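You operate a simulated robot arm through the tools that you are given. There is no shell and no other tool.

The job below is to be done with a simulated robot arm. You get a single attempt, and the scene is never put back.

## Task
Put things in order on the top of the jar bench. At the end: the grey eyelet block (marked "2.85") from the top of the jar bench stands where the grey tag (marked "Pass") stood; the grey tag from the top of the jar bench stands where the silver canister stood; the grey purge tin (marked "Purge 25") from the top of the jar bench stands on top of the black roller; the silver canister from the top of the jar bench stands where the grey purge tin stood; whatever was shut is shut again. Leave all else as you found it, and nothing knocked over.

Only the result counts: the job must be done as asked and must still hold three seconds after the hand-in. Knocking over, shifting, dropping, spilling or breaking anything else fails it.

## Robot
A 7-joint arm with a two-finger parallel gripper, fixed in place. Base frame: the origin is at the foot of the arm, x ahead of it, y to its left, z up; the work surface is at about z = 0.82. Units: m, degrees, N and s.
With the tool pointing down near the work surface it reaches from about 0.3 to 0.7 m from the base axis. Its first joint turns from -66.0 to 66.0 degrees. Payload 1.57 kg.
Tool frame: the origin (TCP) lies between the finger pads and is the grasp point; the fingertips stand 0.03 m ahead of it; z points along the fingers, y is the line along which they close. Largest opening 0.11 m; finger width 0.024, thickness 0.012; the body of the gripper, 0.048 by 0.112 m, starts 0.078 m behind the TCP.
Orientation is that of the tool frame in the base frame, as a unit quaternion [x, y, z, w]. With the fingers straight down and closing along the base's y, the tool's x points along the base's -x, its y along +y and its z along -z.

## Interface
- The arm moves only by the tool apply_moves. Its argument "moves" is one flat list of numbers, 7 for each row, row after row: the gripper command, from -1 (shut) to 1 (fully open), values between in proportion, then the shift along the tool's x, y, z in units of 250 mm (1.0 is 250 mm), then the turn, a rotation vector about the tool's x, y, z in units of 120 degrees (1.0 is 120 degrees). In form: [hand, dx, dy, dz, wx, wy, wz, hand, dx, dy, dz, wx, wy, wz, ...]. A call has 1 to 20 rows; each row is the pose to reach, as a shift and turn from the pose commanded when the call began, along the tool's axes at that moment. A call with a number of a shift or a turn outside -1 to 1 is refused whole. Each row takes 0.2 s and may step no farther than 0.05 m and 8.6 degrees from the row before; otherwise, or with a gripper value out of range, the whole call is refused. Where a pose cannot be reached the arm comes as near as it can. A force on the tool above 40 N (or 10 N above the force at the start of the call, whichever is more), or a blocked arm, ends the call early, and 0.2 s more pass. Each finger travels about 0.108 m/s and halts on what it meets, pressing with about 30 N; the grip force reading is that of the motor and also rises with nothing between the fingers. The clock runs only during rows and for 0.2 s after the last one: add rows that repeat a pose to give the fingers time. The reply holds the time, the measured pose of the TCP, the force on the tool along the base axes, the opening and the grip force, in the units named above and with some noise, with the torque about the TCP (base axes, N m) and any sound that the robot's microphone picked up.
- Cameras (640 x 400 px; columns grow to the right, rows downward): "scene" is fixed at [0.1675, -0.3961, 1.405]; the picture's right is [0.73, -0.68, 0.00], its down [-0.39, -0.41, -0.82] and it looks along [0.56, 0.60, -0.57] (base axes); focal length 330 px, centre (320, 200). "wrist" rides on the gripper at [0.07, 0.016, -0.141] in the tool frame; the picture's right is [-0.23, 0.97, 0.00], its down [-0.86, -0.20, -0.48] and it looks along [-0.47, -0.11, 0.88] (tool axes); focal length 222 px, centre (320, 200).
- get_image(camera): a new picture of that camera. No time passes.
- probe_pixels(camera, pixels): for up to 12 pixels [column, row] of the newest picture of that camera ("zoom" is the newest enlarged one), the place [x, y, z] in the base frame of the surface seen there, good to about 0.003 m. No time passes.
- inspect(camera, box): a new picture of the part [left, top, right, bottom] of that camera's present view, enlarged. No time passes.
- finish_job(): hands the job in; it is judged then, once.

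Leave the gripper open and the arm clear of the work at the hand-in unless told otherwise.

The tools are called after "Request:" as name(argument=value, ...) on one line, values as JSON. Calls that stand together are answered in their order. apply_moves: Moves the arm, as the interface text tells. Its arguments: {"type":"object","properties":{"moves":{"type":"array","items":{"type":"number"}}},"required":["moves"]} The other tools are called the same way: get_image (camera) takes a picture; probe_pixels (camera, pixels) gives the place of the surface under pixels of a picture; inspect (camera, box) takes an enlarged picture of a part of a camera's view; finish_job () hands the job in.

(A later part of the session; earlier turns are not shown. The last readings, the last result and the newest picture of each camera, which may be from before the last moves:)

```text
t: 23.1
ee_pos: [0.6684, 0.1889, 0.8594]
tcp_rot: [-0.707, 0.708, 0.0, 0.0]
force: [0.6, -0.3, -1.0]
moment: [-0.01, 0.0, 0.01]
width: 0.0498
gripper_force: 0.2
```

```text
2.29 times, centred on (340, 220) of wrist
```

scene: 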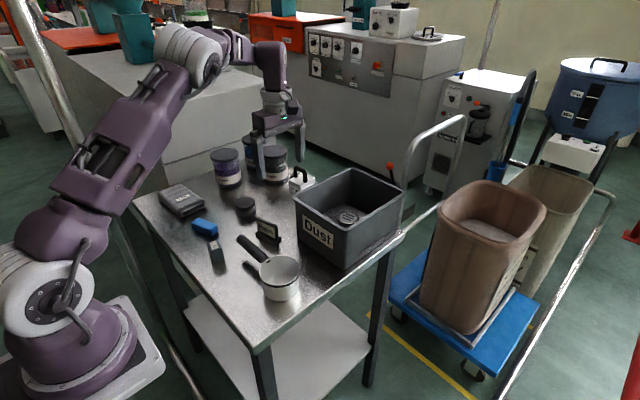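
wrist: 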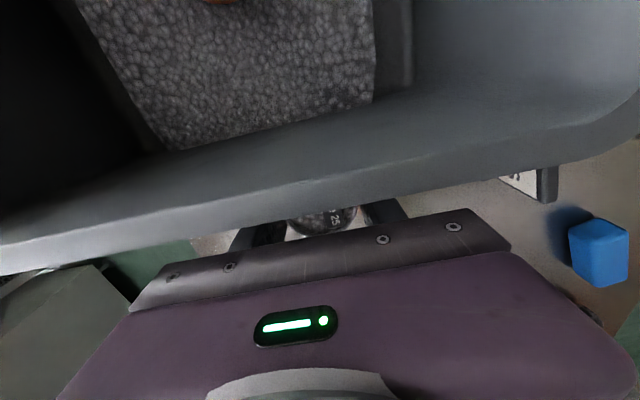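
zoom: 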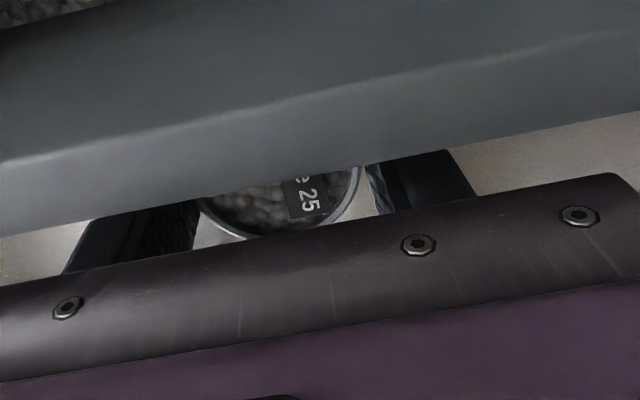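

The tin has slid with the far finger and is nearly centred (width 0.050). Now close to grip.

Request:
apply_moves(moves=[-0.15, 0, 0, 0, 0, 0, 0, -0.2, 0, 0, 0, 0, 0, 0, -0.3, 0, 0, 0, 0, 0, 0, -0.6, 0, 0, 0, 0, 0, 0, -1, 0, 0, 0, 0, 0, 0, -1, 0, 0, 0, 0, 0, 0])

Request:
inspect(camera="wrist", box=[200, 160, 480, 280])

```text
t: 24.6
ee_pos: [0.6688, 0.1905, 0.8599]
tcp_rot: [0.708, -0.707, 0.0, 0.001]
force: [0.3, 0.2, 0.7]
moment: [-0.01, -0.01, -0.03]
width: 0.0479
gripper_force: 30.1
```

```text
2.29 times, centred on (340, 220) of wrist
```

zoom: 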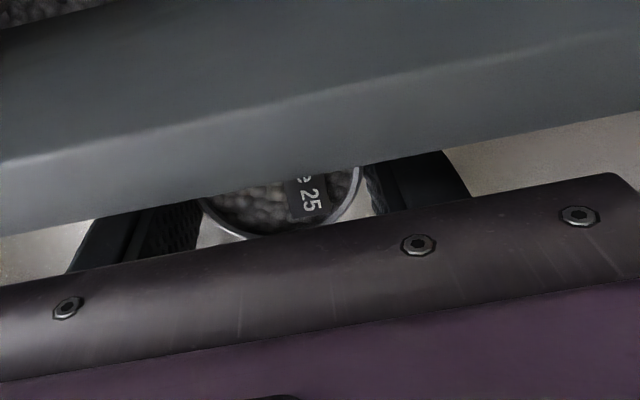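

Firm grip: width 0.048, 30 N. I lift gently, drawing back in x as I rise to about (0.60, 0.19, 1.0).

Request:
apply_moves(moves=[-1, 0, 0.005, -0.04, 0, 0, 0, -1, 0, 0.01, -0.1, 0, 0, 0, -1, 0, 0.03, -0.2, 0, 0, 0, -1, 0, 0.06, -0.3, 0, 0, 0, -1, 0, 0.12, -0.4, 0, 0, 0, -1, 0, 0.2, -0.48, 0, 0, 0, -1, 0, 0.28, -0.56, 0, 0, 0, -1, 0, 0.28, -0.56, 0, 0, 0])

Request:
get_image(camera="wrist")

Request:
get_image(camera="scene")

```text
t: 26.4
ee_pos: [0.6021, 0.1892, 0.9988]
tcp_rot: [-0.707, 0.707, 0.001, 0.0]
force: [-0.2, 0.3, -0.8]
moment: [-0.04, 0.01, 0.01]
width: 0.0479
gripper_force: 29.7
```

```text
taken
```

wrist: 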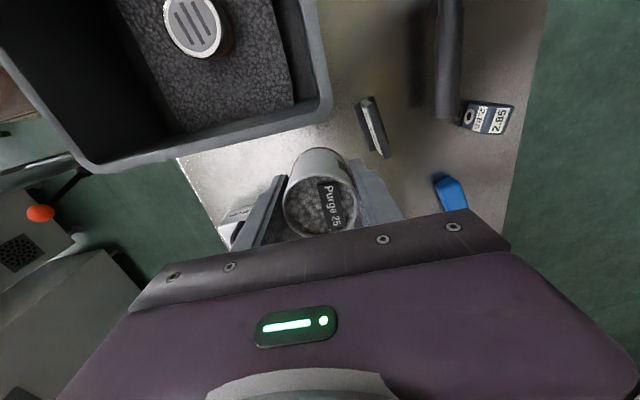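

```text
taken
```

scene: 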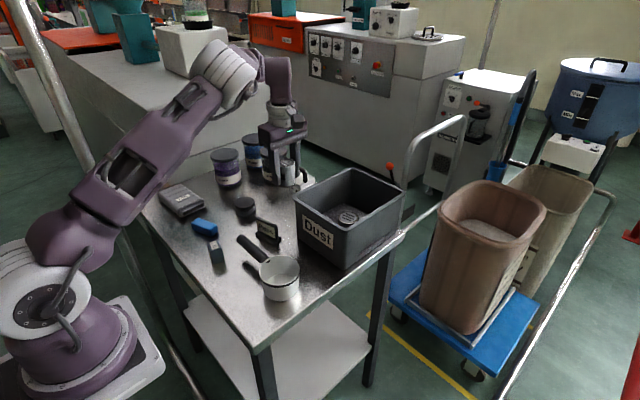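

The tin is held upright. I enlarge the roller and the tin in the scene view and probe the roller top for its centre.

Request:
inspect(camera="scene", box=[215, 130, 325, 230])

Request:
probe_pixels(camera="scene", pixels=[[235, 202], [255, 202], [245, 197], [245, 208], [245, 203], [240, 200], [250, 206], [235, 211], [255, 212], [245, 219]])

Request:
probe_pixels(camera="wrist", pixels=[[287, 190], [353, 190], [318, 160], [318, 225], [320, 195], [330, 152]])

```text
4.00 times, centred on (270, 180) of scene
```

zoom: 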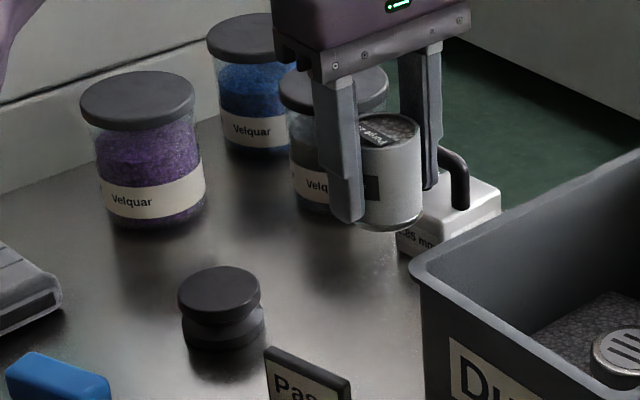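

```text
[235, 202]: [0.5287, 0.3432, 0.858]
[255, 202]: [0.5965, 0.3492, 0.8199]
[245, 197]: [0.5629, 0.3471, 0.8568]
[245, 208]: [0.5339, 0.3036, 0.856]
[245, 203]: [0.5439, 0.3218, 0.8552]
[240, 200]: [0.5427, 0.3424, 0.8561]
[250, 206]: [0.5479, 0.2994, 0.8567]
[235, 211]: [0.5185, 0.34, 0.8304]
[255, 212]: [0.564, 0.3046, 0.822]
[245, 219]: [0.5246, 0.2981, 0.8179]
```

```text
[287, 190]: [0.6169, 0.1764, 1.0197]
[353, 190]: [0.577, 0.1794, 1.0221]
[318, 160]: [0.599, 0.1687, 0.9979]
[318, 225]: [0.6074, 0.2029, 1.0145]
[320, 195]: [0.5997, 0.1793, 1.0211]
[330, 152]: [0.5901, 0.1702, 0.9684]
```

The tin hangs upright (rim evenly at z≈1.02). I take a tight zoom of the roller to fix its centre well.

Request:
inspect(camera="scene", box=[226, 190, 266, 220])

```text
13.33 times, centred on (246, 205) of scene
```

zoom: 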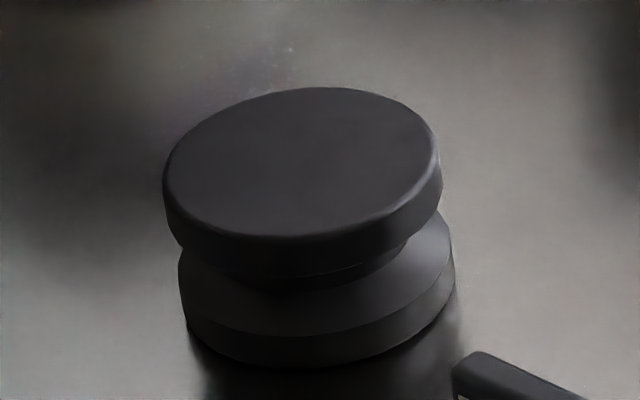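

The roller is a spool with a flat top; I probe the top ellipse's extreme points and centre.

Request:
probe_pixels(camera="zoom", pixels=[[170, 180], [434, 155], [325, 93], [285, 230], [302, 162], [220, 118], [390, 205], [200, 215], [405, 110], [302, 130], [302, 190], [250, 162]])

```text
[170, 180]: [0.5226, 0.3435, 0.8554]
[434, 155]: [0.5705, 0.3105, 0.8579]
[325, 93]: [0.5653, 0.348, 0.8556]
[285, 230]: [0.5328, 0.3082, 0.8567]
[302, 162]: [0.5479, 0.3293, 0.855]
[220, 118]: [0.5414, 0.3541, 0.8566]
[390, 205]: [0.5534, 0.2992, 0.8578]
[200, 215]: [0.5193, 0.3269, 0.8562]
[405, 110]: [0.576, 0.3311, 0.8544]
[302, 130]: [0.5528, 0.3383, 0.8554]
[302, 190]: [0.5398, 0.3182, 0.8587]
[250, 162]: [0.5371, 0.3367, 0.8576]
```

Roller centre is (0.548, 0.328), top z 0.8565. I carry the tin over it: TCP to (0.548, 0.328, 1.0), then down to z 0.91.

Request:
apply_moves(moves=[-1, -0.12, 0.045, 0, 0, 0, 0, -1, -0.25, 0.1, 0, 0, 0, 0, -1, -0.39, 0.155, 0, 0, 0, 0, -1, -0.5, 0.2, 0, 0, 0, 0, -1, -0.554, 0.2176, 0, 0, 0, 0, -1, -0.554, 0.2176, 0.1, 0, 0, 0, -1, -0.554, 0.2176, 0.2, 0, 0, 0, -1, -0.554, 0.2176, 0.28, 0, 0, 0, -1, -0.554, 0.2176, 0.35, 0, 0, 0, -1, -0.554, 0.2176, 0.35, 0, 0, 0])

Request:
inspect(camera="scene", box=[200, 140, 300, 230])

Request:
get_image(camera="wrist")

```text
t: 28.6
ee_pos: [0.5482, 0.3273, 0.9109]
tcp_rot: [0.707, -0.707, -0.001, 0.001]
force: [0.7, 0.7, -1.3]
moment: [0.01, 0.02, 0.02]
width: 0.0482
gripper_force: 30.2
```

```text
4.44 times, centred on (250, 185) of scene
```

zoom: 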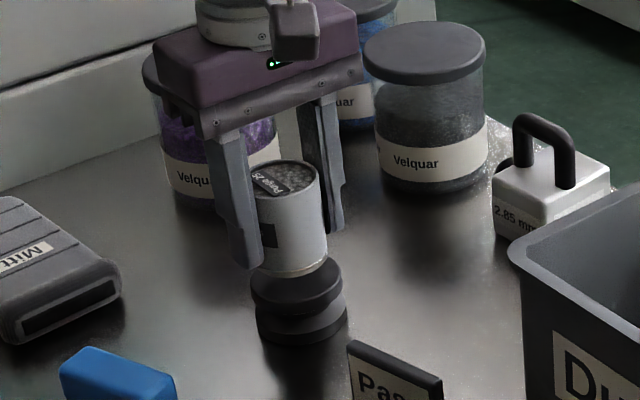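

```text
taken
```

wrist: 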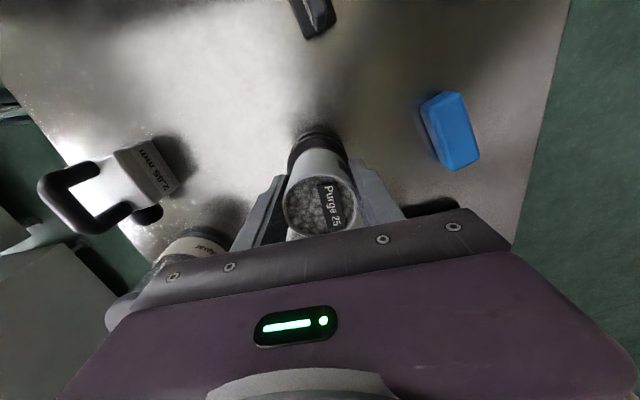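

The tin hovers ~14 mm above the roller. I check alignment in a tight zoom, probing the tin's rim and the roller's visible edge.

Request:
inspect(camera="scene", box=[236, 170, 286, 220])

Request:
inspect(camera="wrist", box=[250, 110, 400, 250])

Request:
probe_pixels(camera="wrist", pixels=[[286, 190], [354, 190], [318, 158], [300, 222], [340, 222], [320, 205]])

```text
8.00 times, centred on (261, 195) of scene
```

zoom: 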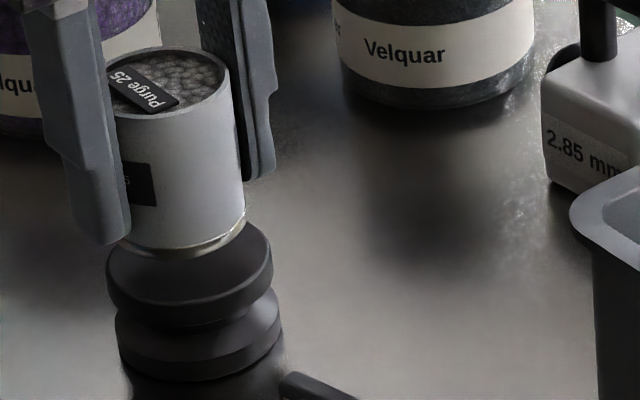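

```text
2.86 times, centred on (325, 180) of wrist
```

zoom: 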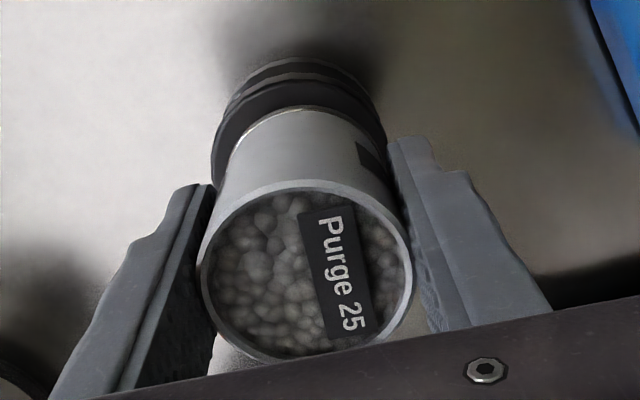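

```text
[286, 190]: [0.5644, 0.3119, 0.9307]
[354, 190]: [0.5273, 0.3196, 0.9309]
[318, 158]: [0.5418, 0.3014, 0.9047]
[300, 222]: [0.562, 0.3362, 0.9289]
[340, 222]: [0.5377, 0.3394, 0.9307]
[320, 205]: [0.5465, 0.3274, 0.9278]
```

Well centred; tin bottom ≈0.870, roller top 0.8565. I lower 13 mm in small steps.

Request:
apply_moves(moves=[-1, 0, 0, 0.02, 0, 0, 0, -1, 0, 0, 0.035, 0, 0, 0, -1, 0, 0, 0.044, 0, 0, 0, -1, 0, 0, 0.05, 0, 0, 0, -1, 0, 0, 0.052, 0, 0, 0, -1, 0, 0, 0.052, 0, 0, 0])

Request:
inspect(camera="scene", box=[236, 170, 286, 220])

```text
t: 29.9
ee_pos: [0.5452, 0.3278, 0.8996]
tcp_rot: [-0.707, 0.707, 0.002, -0.001]
force: [-0.2, -0.4, -1.5]
moment: [0.0, 0.02, -0.02]
width: 0.0478
gripper_force: 29.4
```

```text
8.00 times, centred on (261, 195) of scene
```

zoom: 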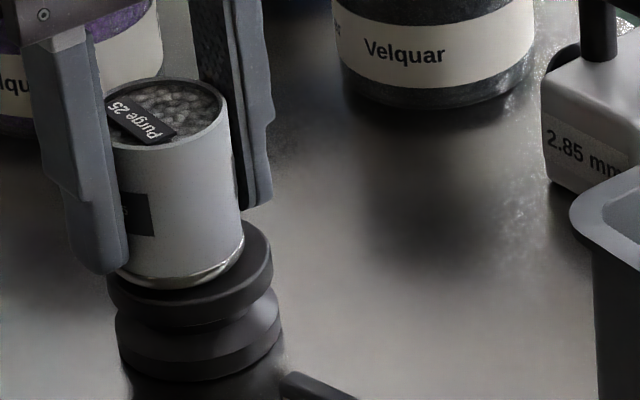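

No contact force yet (about 1–3 mm left). I lower 2 mm more.

Request:
apply_moves(moves=[-1, 0, 0, 0.004, 0, 0, 0, -1, 0, 0, 0.008, 0, 0, 0, -1, 0, 0, 0.008, 0, 0, 0])

```text
t: 30.8
ee_pos: [0.5453, 0.3266, 0.8975]
tcp_rot: [-0.707, 0.707, 0.0, -0.001]
force: [0.2, 0.0, -1.9]
moment: [-0.01, 0.0, 0.03]
width: 0.0482
gripper_force: 30.0
```

Still no upward force. Lower 1.5 mm more.

Request:
apply_moves(moves=[-1, 0, 0, 0.003, 0, 0, 0, -1, 0, 0, 0.006, 0, 0, 0, -1, 0, 0, 0.006, 0, 0, 0])

Request:
inspect(camera="scene", box=[236, 170, 286, 220])

```text
t: 31.6
ee_pos: [0.545, 0.3284, 0.8964]
tcp_rot: [-0.707, 0.707, 0.001, 0.0]
force: [0.9, -0.2, -0.7]
moment: [0.01, 0.01, 0.01]
width: 0.0479
gripper_force: 30.1
```

```text
8.00 times, centred on (261, 195) of scene
```

zoom: 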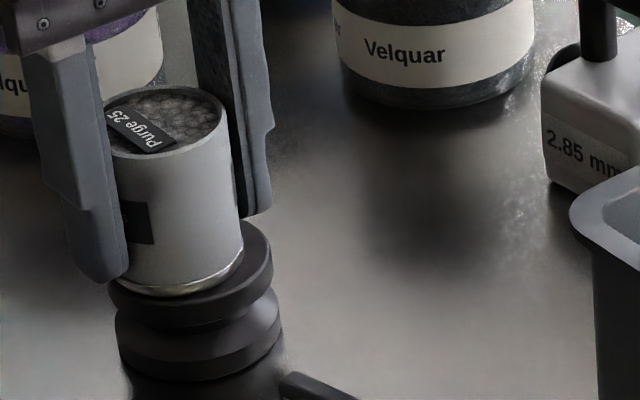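

The tin sits ~3 mm toward −x of the roller's centre. I lift 3 mm, shift +3 mm in x, and lower again to contact.

Request:
apply_moves(moves=[-1, 0, 0, -0.012, 0, 0, 0, -1, 0, -0.012, -0.012, 0, 0, 0, -1, 0, -0.012, -0.004, 0, 0, 0, -1, 0, -0.012, 0.0, 0, 0, 0, -1, 0, -0.012, 0.004, 0, 0, 0, -1, 0, -0.012, 0.004, 0, 0, 0])

Request:
inspect(camera="scene", box=[236, 170, 286, 220])

```text
t: 33.0
ee_pos: [0.5471, 0.3286, 0.8953]
tcp_rot: [-0.707, 0.707, 0.001, 0.0]
force: [-1.3, -0.9, 4.9]
moment: [-0.11, 0.03, -0.01]
width: 0.048
gripper_force: 30.1
```

```text
8.00 times, centred on (261, 195) of scene
```

zoom: 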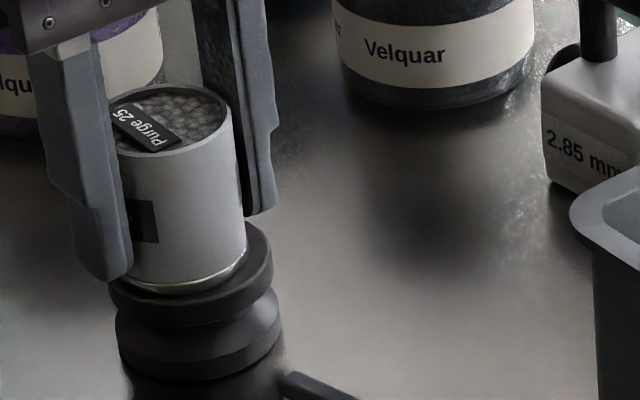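

Contact: +4.9 N. I open the fingers slowly.

Request:
apply_moves(moves=[-0.3, 0, 0, 0, 0, 0, 0, -0.14, 0, 0, 0, 0, 0, 0, -0.1, 0, 0, 0, 0, 0, 0, -0.06, 0, 0, 0, 0, 0, 0, 0, 0, 0, 0, 0, 0, 0, 0.1, 0, 0, 0, 0, 0, 0, 0.2, 0, 0, 0, 0, 0, 0, 0.4, 0, 0, 0, 0, 0, 0, 0.5, 0, 0, 0, 0, 0, 0])

Request:
inspect(camera="scene", box=[236, 170, 286, 220])

```text
t: 35.0
ee_pos: [0.5472, 0.3282, 0.895]
tcp_rot: [0.707, -0.707, -0.001, 0.0]
force: [-0.5, 0.5, -0.3]
moment: [-0.04, 0.03, 0.0]
width: 0.0826
gripper_force: 0.1
```

```text
8.00 times, centred on (261, 195) of scene
```

zoom: 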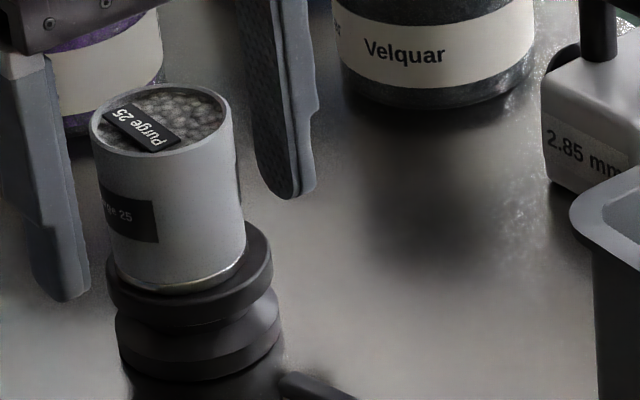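

The tin stands steady on the roller. I rise 0.11 m and travel to above the Dust box, near (0.64, 0.10, 1.005), to look at the canister.

Request:
apply_moves(moves=[0.5, 0, 0, -0.06, 0, 0, 0, 0.6, 0, 0, -0.2, 0, 0, 0, 0.6, 0, 0, -0.36, 0, 0, 0, 0.6, 0, 0, -0.46, 0, 0, 0, 0.6, 0.152, -0.062, -0.46, 0, 0, 0, 0.6, 0.304, -0.124, -0.46, 0, 0, 0, 0.6, 0.456, -0.186, -0.46, 0, 0, 0, 0.6, 0.608, -0.248, -0.46, 0, 0, 0, 0.6, 0.76, -0.31, -0.46, 0, 0, 0, 0.6, 0.913, -0.371, -0.46, 0, 0, 0, 0.6, 0.913, -0.371, -0.46, 0, 0, 0])

Request:
get_image(camera="wrist")

Request:
get_image(camera="scene")

```text
t: 37.4
ee_pos: [0.6403, 0.0998, 1.0111]
tcp_rot: [-0.707, 0.708, 0.001, 0.0]
force: [0.6, 0.3, -0.2]
moment: [-0.01, 0.0, 0.0]
width: 0.0879
gripper_force: 0.1
```

```text
taken
```

wrist: 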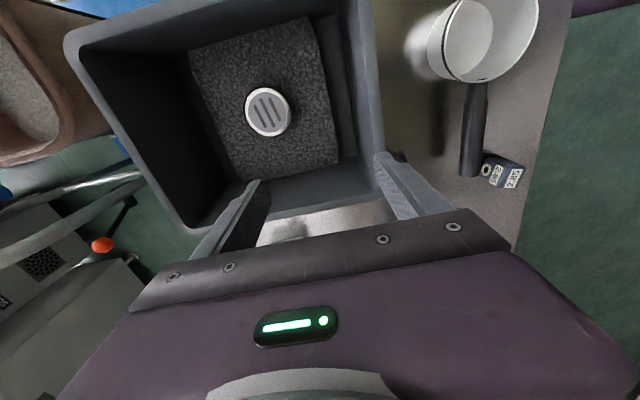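

```text
taken
```

scene: 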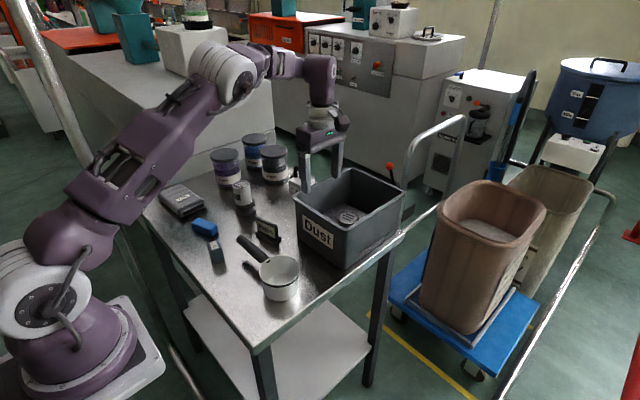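

The box interior is now well in view; canister at wrist (268, 110). I enlarge it and probe its rim, the grain bed, and the inner walls.

Request:
inspect(camera="wrist", box=[170, 10, 400, 200])

Request:
probe_pixels(camera="wrist", pixels=[[246, 111], [290, 111], [267, 89], [266, 134], [268, 110], [300, 112], [268, 150], [235, 112], [268, 75], [330, 120], [200, 60], [330, 60]])

Request:
probe_pixels(camera="wrist", pixels=[[245, 178], [335, 165], [195, 50], [310, 20], [185, 190], [360, 100], [160, 130], [270, 205], [250, 30], [375, 60], [90, 60], [300, 180]])

```text
2.11 times, centred on (285, 105) of wrist
```

zoom: 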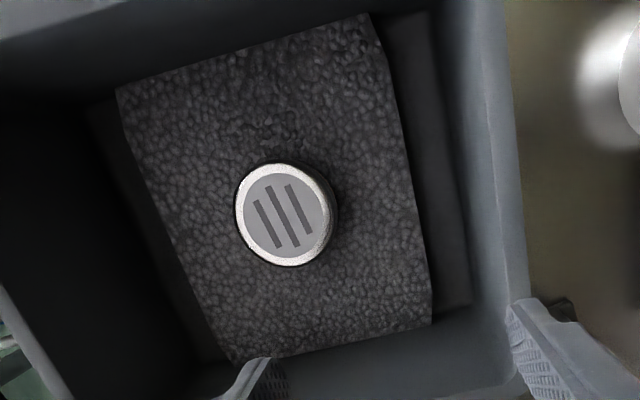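

```text
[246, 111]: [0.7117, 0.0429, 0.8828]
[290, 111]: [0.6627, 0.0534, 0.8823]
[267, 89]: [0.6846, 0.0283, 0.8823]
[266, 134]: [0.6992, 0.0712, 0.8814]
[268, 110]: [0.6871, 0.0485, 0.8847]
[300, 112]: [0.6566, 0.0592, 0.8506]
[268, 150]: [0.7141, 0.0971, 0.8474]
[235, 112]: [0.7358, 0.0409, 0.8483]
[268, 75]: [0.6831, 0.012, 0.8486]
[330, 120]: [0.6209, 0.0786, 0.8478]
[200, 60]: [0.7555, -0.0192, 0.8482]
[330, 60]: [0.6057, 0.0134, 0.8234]
```

```text
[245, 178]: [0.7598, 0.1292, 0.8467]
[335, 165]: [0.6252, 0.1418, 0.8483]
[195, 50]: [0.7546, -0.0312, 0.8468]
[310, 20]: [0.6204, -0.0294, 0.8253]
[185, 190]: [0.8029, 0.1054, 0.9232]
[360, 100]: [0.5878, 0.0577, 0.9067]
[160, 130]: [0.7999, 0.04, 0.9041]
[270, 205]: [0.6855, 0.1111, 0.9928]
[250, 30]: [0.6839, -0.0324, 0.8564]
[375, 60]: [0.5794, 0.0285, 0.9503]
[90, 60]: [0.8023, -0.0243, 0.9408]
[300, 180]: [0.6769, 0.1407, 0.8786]
```

Canister centre ≈(0.6885, 0.0495), top z 0.882, radius ≈0.025, standing on the grain bed z≈0.848. I move over it and down to TCP z 0.90 with fingers open 0.088 along x.

Request:
apply_moves(moves=[0.6, 0.1, -0.05, 0.022, 0, 0, 0, 0.6, 0.201, -0.099, 0.044, 0, 0, 0, 0.6, 0.201, -0.159, 0.204, 0, 0, 0, 0.6, 0.201, -0.18, 0.29, 0, 0, 0, 0.6, 0.201, -0.193, 0.364, 0, 0, 0, 0.6, 0.201, -0.193, 0.444, 0, 0, 0, 0.6, 0.201, -0.193, 0.444, 0, 0, 0])

Request:
get_image(camera="wrist")

Request:
inspect(camera="scene", box=[260, 110, 420, 260])

```text
t: 39.0
ee_pos: [0.6866, 0.0496, 0.8986]
tcp_rot: [0.708, -0.706, -0.001, 0.001]
force: [-0.1, -0.4, 0.2]
moment: [-0.01, 0.01, 0.03]
width: 0.0881
gripper_force: 0.0
```

```text
taken
```

wrist: 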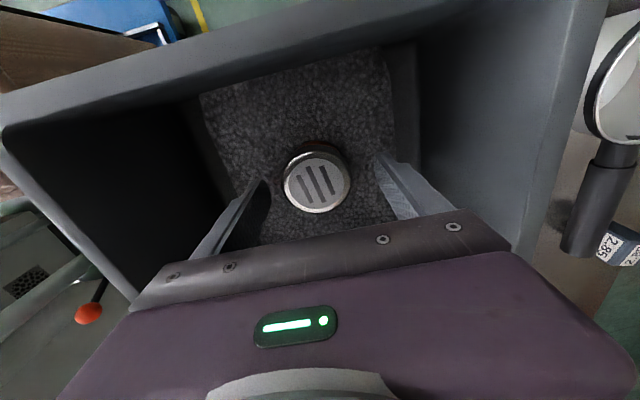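

```text
2.67 times, centred on (340, 185) of scene
```

zoom: 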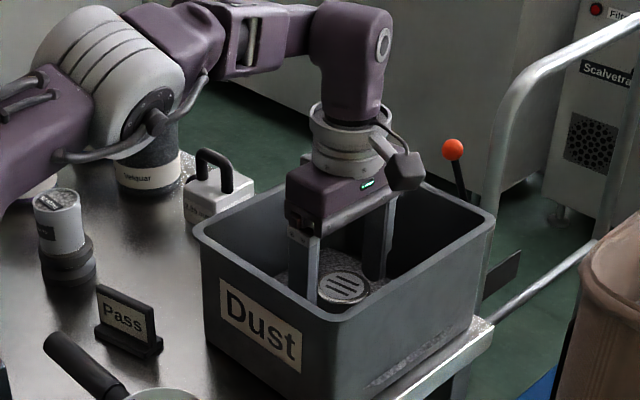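

Aligned over the canister. Descend 15 mm to TCP z≈0.883 (tips 5 mm above the grain bed), then close slowly.

Request:
apply_moves(moves=[0.6, 0, 0, 0.03, 0, 0, 0, 0.6, 0, 0, 0.05, 0, 0, 0, 0.6, 0, 0, 0.062, 0, 0, 0, 0.6, 0, 0, 0.062, 0, 0, 0, 0.4, 0, 0, 0.062, 0, 0, 0, 0.2, 0, 0, 0.062, 0, 0, 0, 0.1, 0, 0, 0.062, 0, 0, 0, 0.05, 0, 0, 0.062, 0, 0, 0, 0.0, 0, 0, 0.062, 0, 0, 0, -0.05, 0, 0, 0.062, 0, 0, 0, -0.1, 0, 0, 0.062, 0, 0, 0, -0.2, 0, 0, 0.062, 0, 0, 0, -0.4, 0, 0, 0.062, 0, 0, 0, -1, 0, 0, 0.062, 0, 0, 0, -1, 0, 0, 0.062, 0, 0, 0])

Request:
get_image(camera="wrist")

Request:
inspect(camera="scene", box=[290, 150, 410, 240])

```text
t: 42.1
ee_pos: [0.6886, 0.0505, 0.8823]
tcp_rot: [0.707, -0.707, 0.0, 0.0]
force: [0.9, -0.2, 0.8]
moment: [-0.02, -0.05, 0.01]
width: 0.0542
gripper_force: 30.1
```

```text
taken
```

wrist: 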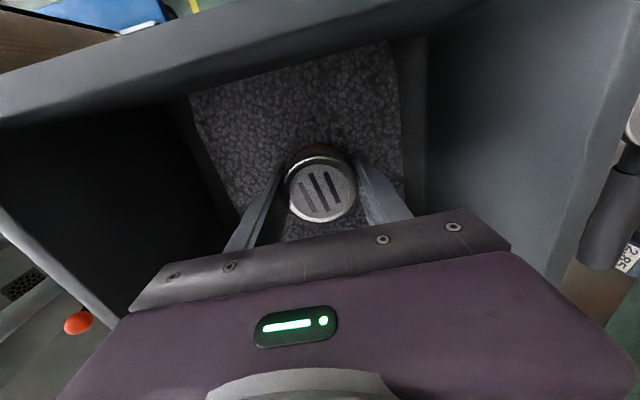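

```text
4.44 times, centred on (350, 195) of scene
```

zoom: 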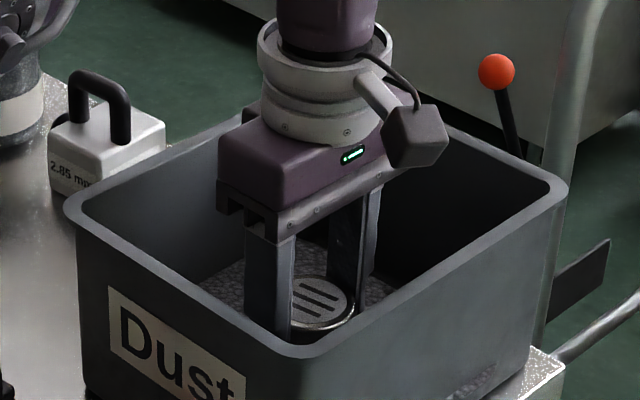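

Gripped (width 0.054, 30 N). I lift out of the box, drawing back slightly in x as I rise, to about (0.653, 0.05, 1.015).

Request:
apply_moves(moves=[-1, 0, 0.004, -0.04, 0, 0, 0, -1, 0, 0.012, -0.12, 0, 0, 0, -1, 0, 0.025, -0.2, 0, 0, 0, -1, 0, 0.045, -0.29, 0, 0, 0, -1, 0, 0.075, -0.38, 0, 0, 0, -1, 0, 0.11, -0.46, 0, 0, 0, -1, 0, 0.14, -0.53, 0, 0, 0, -1, 0, 0.14, -0.53, 0, 0, 0])

Request:
get_image(camera="wrist")

Request:
inspect(camera="scene", box=[270, 100, 410, 240])

```text
t: 44.0
ee_pos: [0.6544, 0.0485, 1.0158]
tcp_rot: [0.707, -0.707, -0.001, 0.001]
force: [0.0, 0.5, -1.1]
moment: [0.01, 0.01, -0.01]
width: 0.054
gripper_force: 30.4
```

```text
taken
```

wrist: 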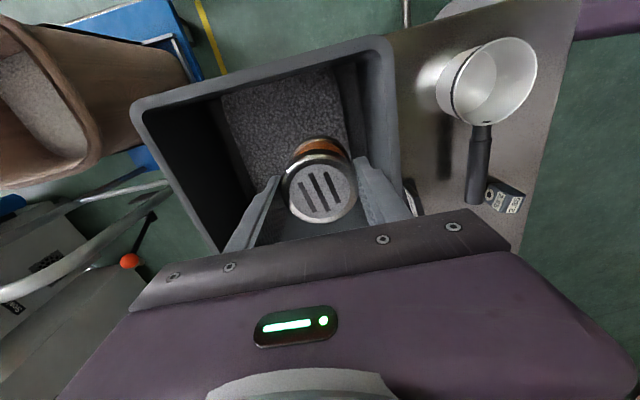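

```text
2.86 times, centred on (340, 170) of scene
```

zoom: 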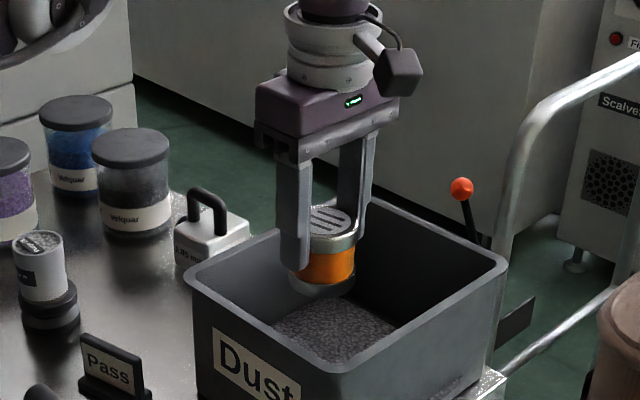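

The canister is taller than its visible part: it stood sunk in the grain bed. I probe its top and bottom in hand to learn its height.

Request:
inspect(camera="scene", box=[320, 160, 370, 210])

Request:
inspect(camera="scene", box=[310, 190, 400, 240])

```text
8.00 times, centred on (345, 185) of scene
```

zoom: 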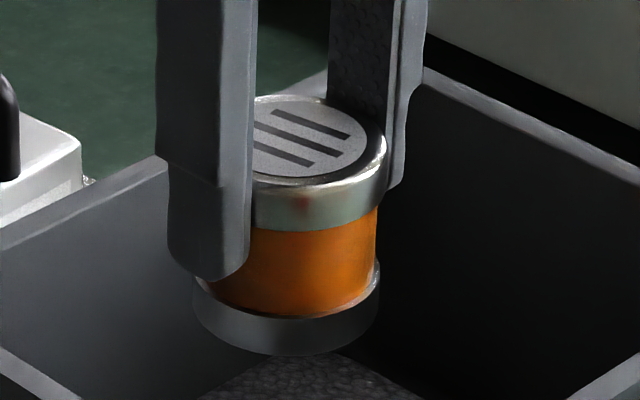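

```text
7.11 times, centred on (355, 215) of scene
```

zoom: 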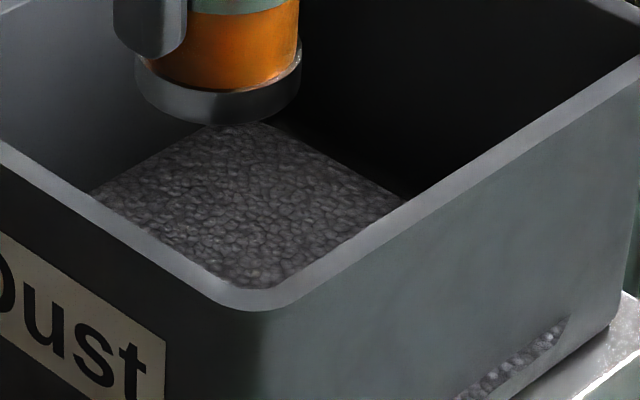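

Request:
inspect(camera="scene", box=[320, 160, 370, 210])

Request:
probe_pixels(camera="zoom", pixels=[[320, 140], [310, 185], [310, 225], [310, 260], [300, 310], [300, 350], [350, 345], [240, 330], [300, 325], [375, 300], [370, 180], [330, 385]])

```text
8.00 times, centred on (345, 185) of scene
```

zoom: 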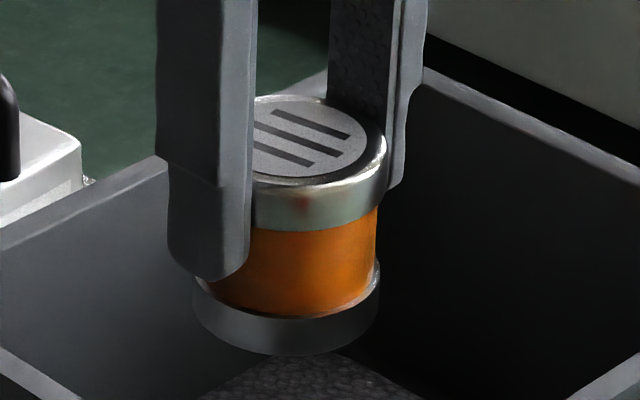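

```text
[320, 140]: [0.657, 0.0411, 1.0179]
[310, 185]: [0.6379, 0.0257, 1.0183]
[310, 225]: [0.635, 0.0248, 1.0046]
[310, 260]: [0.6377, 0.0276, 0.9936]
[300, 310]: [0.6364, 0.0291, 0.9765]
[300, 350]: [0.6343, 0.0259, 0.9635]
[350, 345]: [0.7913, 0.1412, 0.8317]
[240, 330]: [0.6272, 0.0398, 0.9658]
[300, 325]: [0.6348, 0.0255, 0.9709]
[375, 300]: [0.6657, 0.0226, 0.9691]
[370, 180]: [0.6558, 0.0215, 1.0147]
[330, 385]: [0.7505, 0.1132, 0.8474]
```

The canister is 0.056 tall: bottom 0.054 below the TCP, so it had stood on the box floor (0.826) inside the grain bed. I carry it over the rim (raising to 1.03), across to y 0.191, then down to about (0.655, 0.191, 0.93).

Request:
apply_moves(moves=[-1, 0, 0.0576, -0.057, 0, 0, 0, -1, -0.126, 0.0976, -0.057, 0, 0, 0, -1, -0.286, 0.0976, -0.057, 0, 0, 0, -1, -0.446, 0.0976, -0.057, 0, 0, 0, -1, -0.57, 0.0976, -0.057, 0, 0, 0, -1, -0.57, 0.0976, 0.063, 0, 0, 0, -1, -0.57, 0.0376, 0.203, 0, 0, 0, -1, -0.57, -0.0024, 0.343, 0, 0, 0, -1, -0.57, -0.0024, 0.343, 0, 0, 0])

Request:
get_image(camera="wrist")

Request:
get_image(camera="scene")

```text
t: 46.0
ee_pos: [0.6597, 0.1955, 0.9287]
tcp_rot: [0.707, -0.707, -0.001, 0.0]
force: [-0.8, -0.3, -1.5]
moment: [0.0, 0.0, 0.0]
width: 0.0543
gripper_force: 30.4
```

```text
taken
```

wrist: 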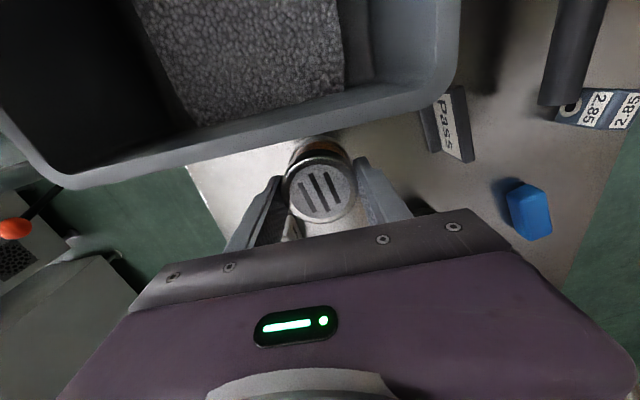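

```text
taken
```

scene: 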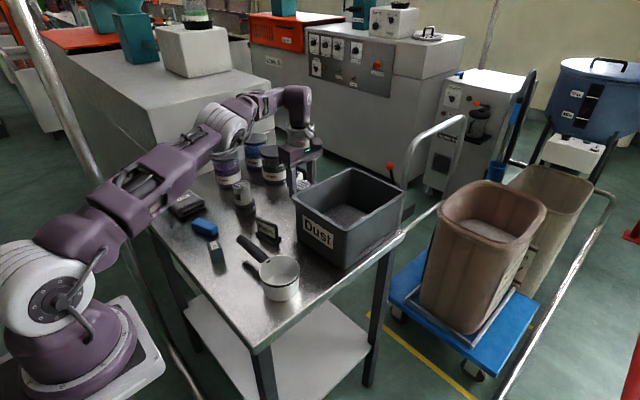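

I apply the 4° lean (fingers leaning outward, +x) in place first and re-read the pose.

Request:
apply_moves(moves=[-1, 0, 0, 0, 0.0167, 0, 0, -1, 0, 0, 0, 0.0333, 0, 0, -1, 0, 0, 0, 0.0333, 0, 0, -1, 0, 0, 0, 0.0333, 0, 0])

```text
t: 47.0
ee_pos: [0.6562, 0.194, 0.9291]
tcp_rot: [0.707, -0.706, 0.025, -0.023]
force: [0.0, -0.7, -1.3]
moment: [0.02, 0.0, 0.02]
width: 0.0543
gripper_force: 29.9
```

Lean is right (tool axis leans +x by 3.9°). Now move to about (0.685, 0.191, 0.89); the canister bottom stays ~14 mm above the bench.

Request:
apply_moves(moves=[-1, 0.005, -0.05, 0.08, 0, 0, 0, -1, 0.01, -0.104, 0.163, 0, 0, 0, -1, 0.01, -0.104, 0.163, 0, 0, 0, -1, 0.01, -0.104, 0.163, 0, 0, 0])

Request:
get_image(camera="wrist")

Request:
inspect(camera="scene", box=[230, 110, 390, 230])

```text
t: 48.0
ee_pos: [0.6781, 0.1929, 0.8914]
tcp_rot: [0.711, -0.702, 0.022, -0.018]
force: [-0.3, 0.6, -0.4]
moment: [0.01, -0.01, -0.02]
width: 0.0541
gripper_force: 30.0
out of reach, approached as far as the arm can: row 2
```

```text
taken
```

wrist: 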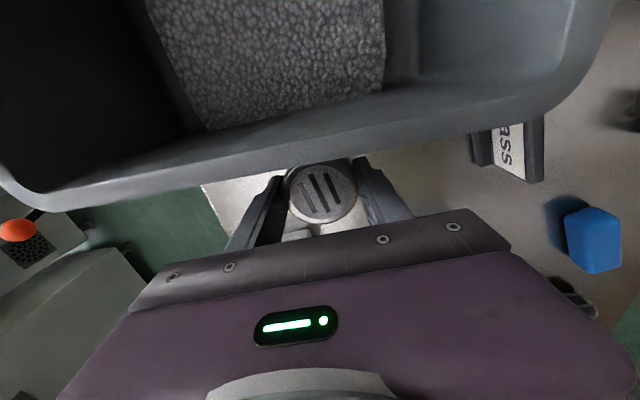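

```text
3.33 times, centred on (310, 170) of scene
```

zoom: 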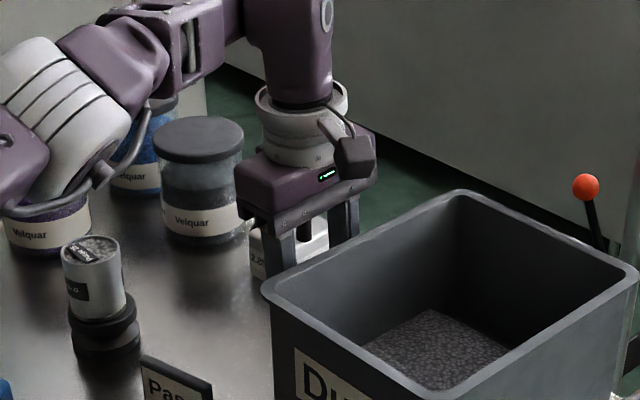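

I am at (0.678, 0.193, 0.891), ~6 mm short. I add 2° more lean and shift +5 mm x, −2 mm y.

Request:
apply_moves(moves=[-1, 0.004, 0, 0, 0.0167, 0, 0, -1, 0.008, -0.022, 0, 0.0167, 0, 0, -1, 0.008, -0.022, 0, 0.0167, 0, 0, -1, 0.008, -0.022, 0, 0.0167, 0, 0])

Request:
get_image(camera="wrist")

```text
t: 49.0
ee_pos: [0.6903, 0.1882, 0.8907]
tcp_rot: [0.706, -0.706, 0.037, -0.036]
force: [-0.1, -0.4, -1.8]
moment: [0.0, -0.02, 0.0]
width: 0.0541
gripper_force: 29.7
```

```text
taken
```

wrist: 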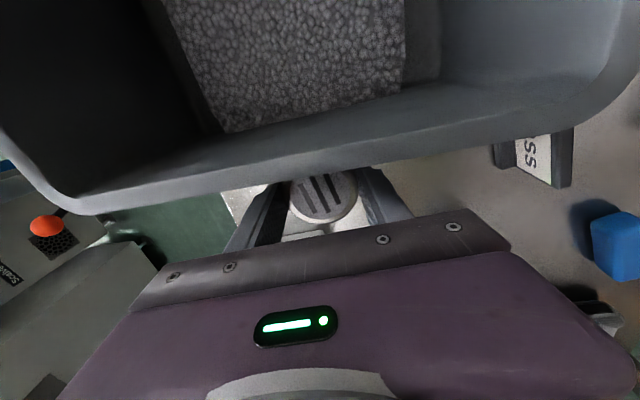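

Now at (0.690, 0.188, 0.891) with 6° lean – slightly past. I probe the canister's top in the wrist view to check its true place.

Request:
probe_pixels(camera="wrist", pixels=[[322, 198], [290, 198], [354, 195], [322, 175], [322, 220], [305, 185]])

Request:
inspect(camera="scene", box=[270, 130, 350, 200])

```text
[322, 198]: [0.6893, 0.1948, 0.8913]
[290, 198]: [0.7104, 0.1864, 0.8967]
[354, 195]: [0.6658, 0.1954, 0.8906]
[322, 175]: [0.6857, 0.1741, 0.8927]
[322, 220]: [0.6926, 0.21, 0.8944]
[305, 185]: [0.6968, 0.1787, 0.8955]
```

```text
5.71 times, centred on (310, 165) of scene
```

zoom: 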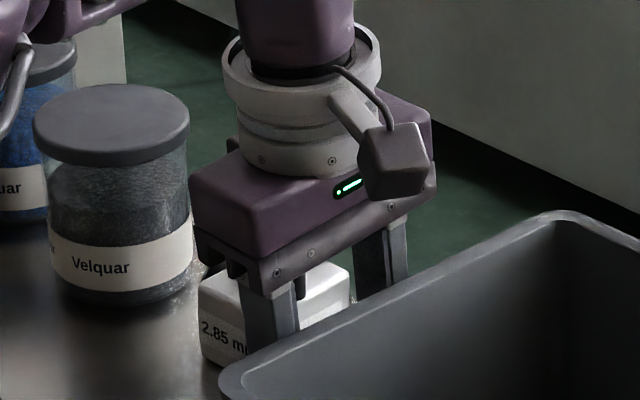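

Canister top centre (0.6885, 0.192); with the lean its foot is at x≈0.694. I shift −5.5 mm in x while lowering 12.5 mm, ~1–2 mm above the bench.

Request:
apply_moves(moves=[-1, 0, 0.022, 0.005, 0, 0, 0, -1, 0, 0.0245, 0.025, 0, 0, 0, -1, 0, 0.0265, 0.04, 0, 0, 0, -1, 0, 0.0271, 0.0474, 0, 0, 0, -1, 0, 0.0271, 0.0474, 0, 0, 0])

Request:
get_image(camera="wrist")

```text
t: 50.1
ee_pos: [0.6847, 0.1883, 0.8795]
tcp_rot: [0.706, -0.706, 0.037, -0.036]
force: [0.0, 0.4, -1.0]
moment: [0.0, 0.02, -0.02]
width: 0.054
gripper_force: 30.8
```

```text
taken
```

wrist: 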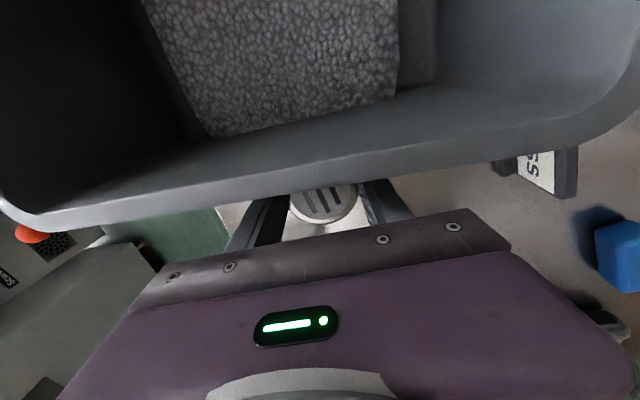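

No contact yet. Lower 1 mm at a time, 3 mm in all.

Request:
apply_moves(moves=[-1, 0, 0.0004, 0.004, 0, 0, 0, -1, 0, 0.0008, 0.008, 0, 0, 0, -1, 0, 0.0012, 0.012, 0, 0, 0, -1, 0, 0.0012, 0.012, 0, 0, 0])

```text
t: 51.1
ee_pos: [0.6849, 0.1868, 0.8766]
tcp_rot: [-0.706, 0.706, -0.038, 0.039]
force: [-0.1, 1.3, 28.5]
moment: [0.06, 0.68, 0.02]
width: 0.0543
gripper_force: 29.8
```

Contact at the canister's inner edge (28 N, moment matches). I ease up ~1 mm, then open slowly.

Request:
apply_moves(moves=[-1, 0, -0.0004, -0.004, 0, 0, 0, -1, 0, -0.0004, -0.004, 0, 0, 0])

```text
t: 51.8
ee_pos: [0.6836, 0.1869, 0.8759]
tcp_rot: [-0.706, 0.707, -0.037, 0.038]
force: [7.2, 2.0, 21.3]
moment: [0.11, 0.02, -0.06]
width: 0.0544
gripper_force: 30.2
```

Request:
apply_moves(moves=[-1, 0, -0.0002, -0.003, 0, 0, 0, -0.3, 0, -0.0002, -0.003, 0, 0, 0, -0.05, 0, -0.0002, -0.003, 0, 0, 0, 0.0, 0, -0.0002, -0.003, 0, 0, 0, 0.04, 0, -0.0002, -0.003, 0, 0, 0, 0.08, 0, -0.0002, -0.003, 0, 0, 0, 0.14, 0, -0.0002, -0.003, 0, 0, 0, 0.2, 0, -0.0002, -0.003, 0, 0, 0, 0.3, 0, -0.0002, -0.003, 0, 0, 0, 0.3, 0, -0.0002, -0.003, 0, 0, 0])

Request:
get_image(camera="wrist")

Request:
inspect(camera="wrist", box=[220, 150, 440, 260])

```text
t: 54.0
ee_pos: [0.6833, 0.1884, 0.8773]
tcp_rot: [-0.706, 0.706, -0.036, 0.036]
force: [0.5, 0.4, -0.1]
moment: [-0.02, -0.03, -0.04]
width: 0.0712
gripper_force: 0.0
```

```text
taken
```

wrist: 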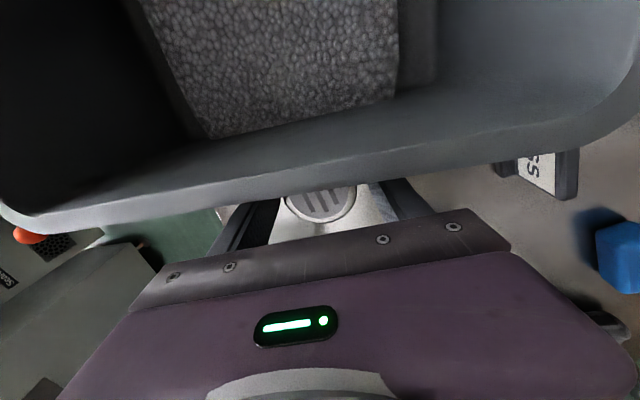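

```text
2.91 times, centred on (330, 205) of wrist
```

zoom: 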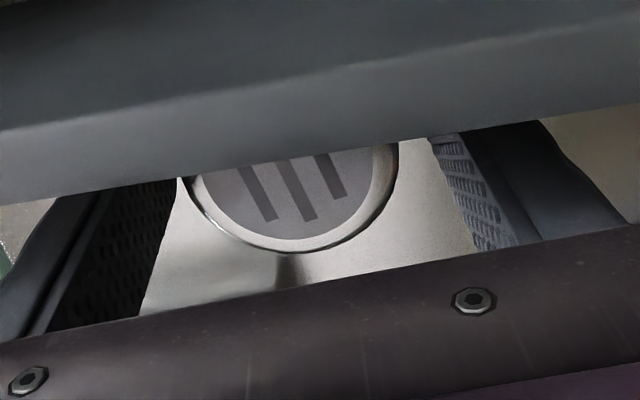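

Released. I probe the canister top to see that it stands flat and where.

Request:
probe_pixels(camera="zoom", pixels=[[290, 200], [200, 200], [385, 190], [290, 243], [240, 190], [340, 190], [290, 160], [250, 235]])

```text
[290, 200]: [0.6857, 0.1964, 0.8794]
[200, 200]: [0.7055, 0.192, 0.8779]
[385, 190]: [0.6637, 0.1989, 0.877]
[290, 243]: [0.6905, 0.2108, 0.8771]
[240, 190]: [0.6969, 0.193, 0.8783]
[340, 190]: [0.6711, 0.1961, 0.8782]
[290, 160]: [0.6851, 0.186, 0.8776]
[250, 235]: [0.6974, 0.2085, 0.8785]
```

The canister stands flat (top z 0.878 all over), centre ≈(0.686, 0.19). I open a little more, rise straight up, then draw back and take out the lean.

Request:
apply_moves(moves=[0.6, 0, 0, 0, 0, 0, 0, 0.6, 0, -0.0085, -0.08, 0, 0, 0, 0.6, 0, -0.017, -0.16, 0, 0, 0, 0.6, 0, -0.02, -0.22, 0, 0, 0, 0.6, 0, 0.04, -0.31, -0.0167, 0, 0, 0.6, 0, 0.11, -0.43, -0.0333, 0, 0, 0.6, 0, 0.184, -0.542, -0.05, 0, 0, 0.6, 0, 0.184, -0.542, -0.05, 0, 0])

Request:
get_image(camera="wrist")

Request:
get_image(camera="scene")

```text
t: 55.8
ee_pos: [0.6237, 0.1873, 1.0073]
tcp_rot: [-0.707, 0.707, 0.001, -0.001]
force: [0.4, 0.1, 0.5]
moment: [-0.01, 0.02, -0.01]
width: 0.0881
gripper_force: 0.0
```

```text
taken
```

wrist: 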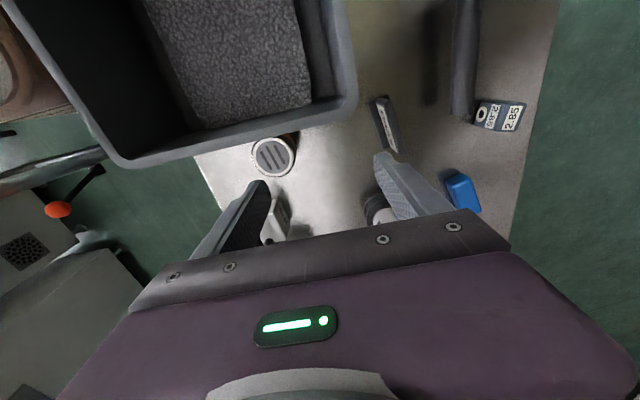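

```text
taken
```

scene: 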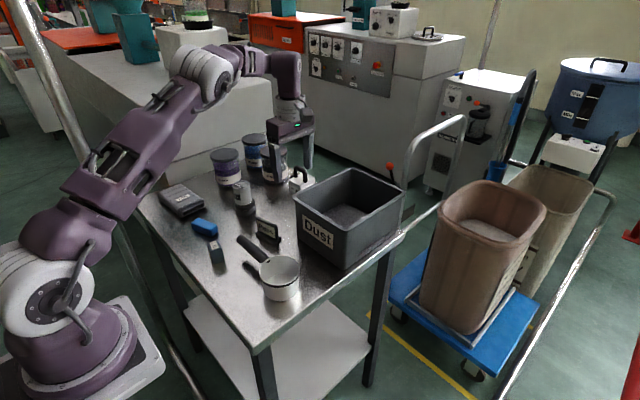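

The canister is in the tin's old place. I check its spot by probing its top in this clear view, and look at the bed where it stood.

Request:
inspect(camera="wrist", box=[140, 0, 420, 190])

Request:
probe_pixels(camera="wrist", pixels=[[254, 156], [293, 154], [272, 138], [275, 175], [274, 156], [230, 50], [200, 30], [260, 60], [380, 100], [395, 145], [390, 120], [215, 10]])

```text
2.11 times, centred on (280, 95) of wrist
```

zoom: 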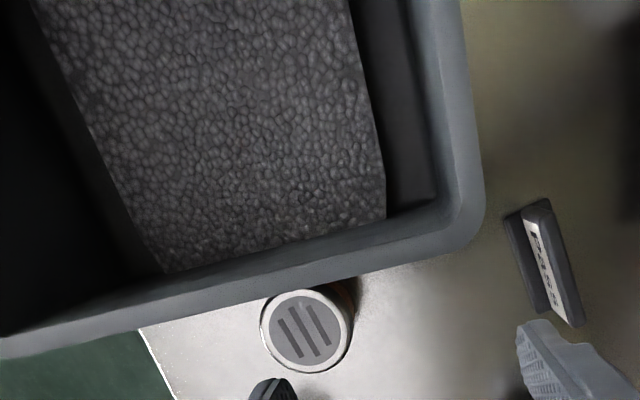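

```text
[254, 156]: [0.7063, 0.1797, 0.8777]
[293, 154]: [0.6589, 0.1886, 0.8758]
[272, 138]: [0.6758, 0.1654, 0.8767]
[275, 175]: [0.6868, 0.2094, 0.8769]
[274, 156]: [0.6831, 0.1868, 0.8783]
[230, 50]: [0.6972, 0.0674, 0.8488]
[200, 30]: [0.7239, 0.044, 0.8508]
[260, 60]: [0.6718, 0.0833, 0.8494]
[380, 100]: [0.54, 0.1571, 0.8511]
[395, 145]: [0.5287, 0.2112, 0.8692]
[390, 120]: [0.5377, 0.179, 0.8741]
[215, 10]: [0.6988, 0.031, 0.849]
```

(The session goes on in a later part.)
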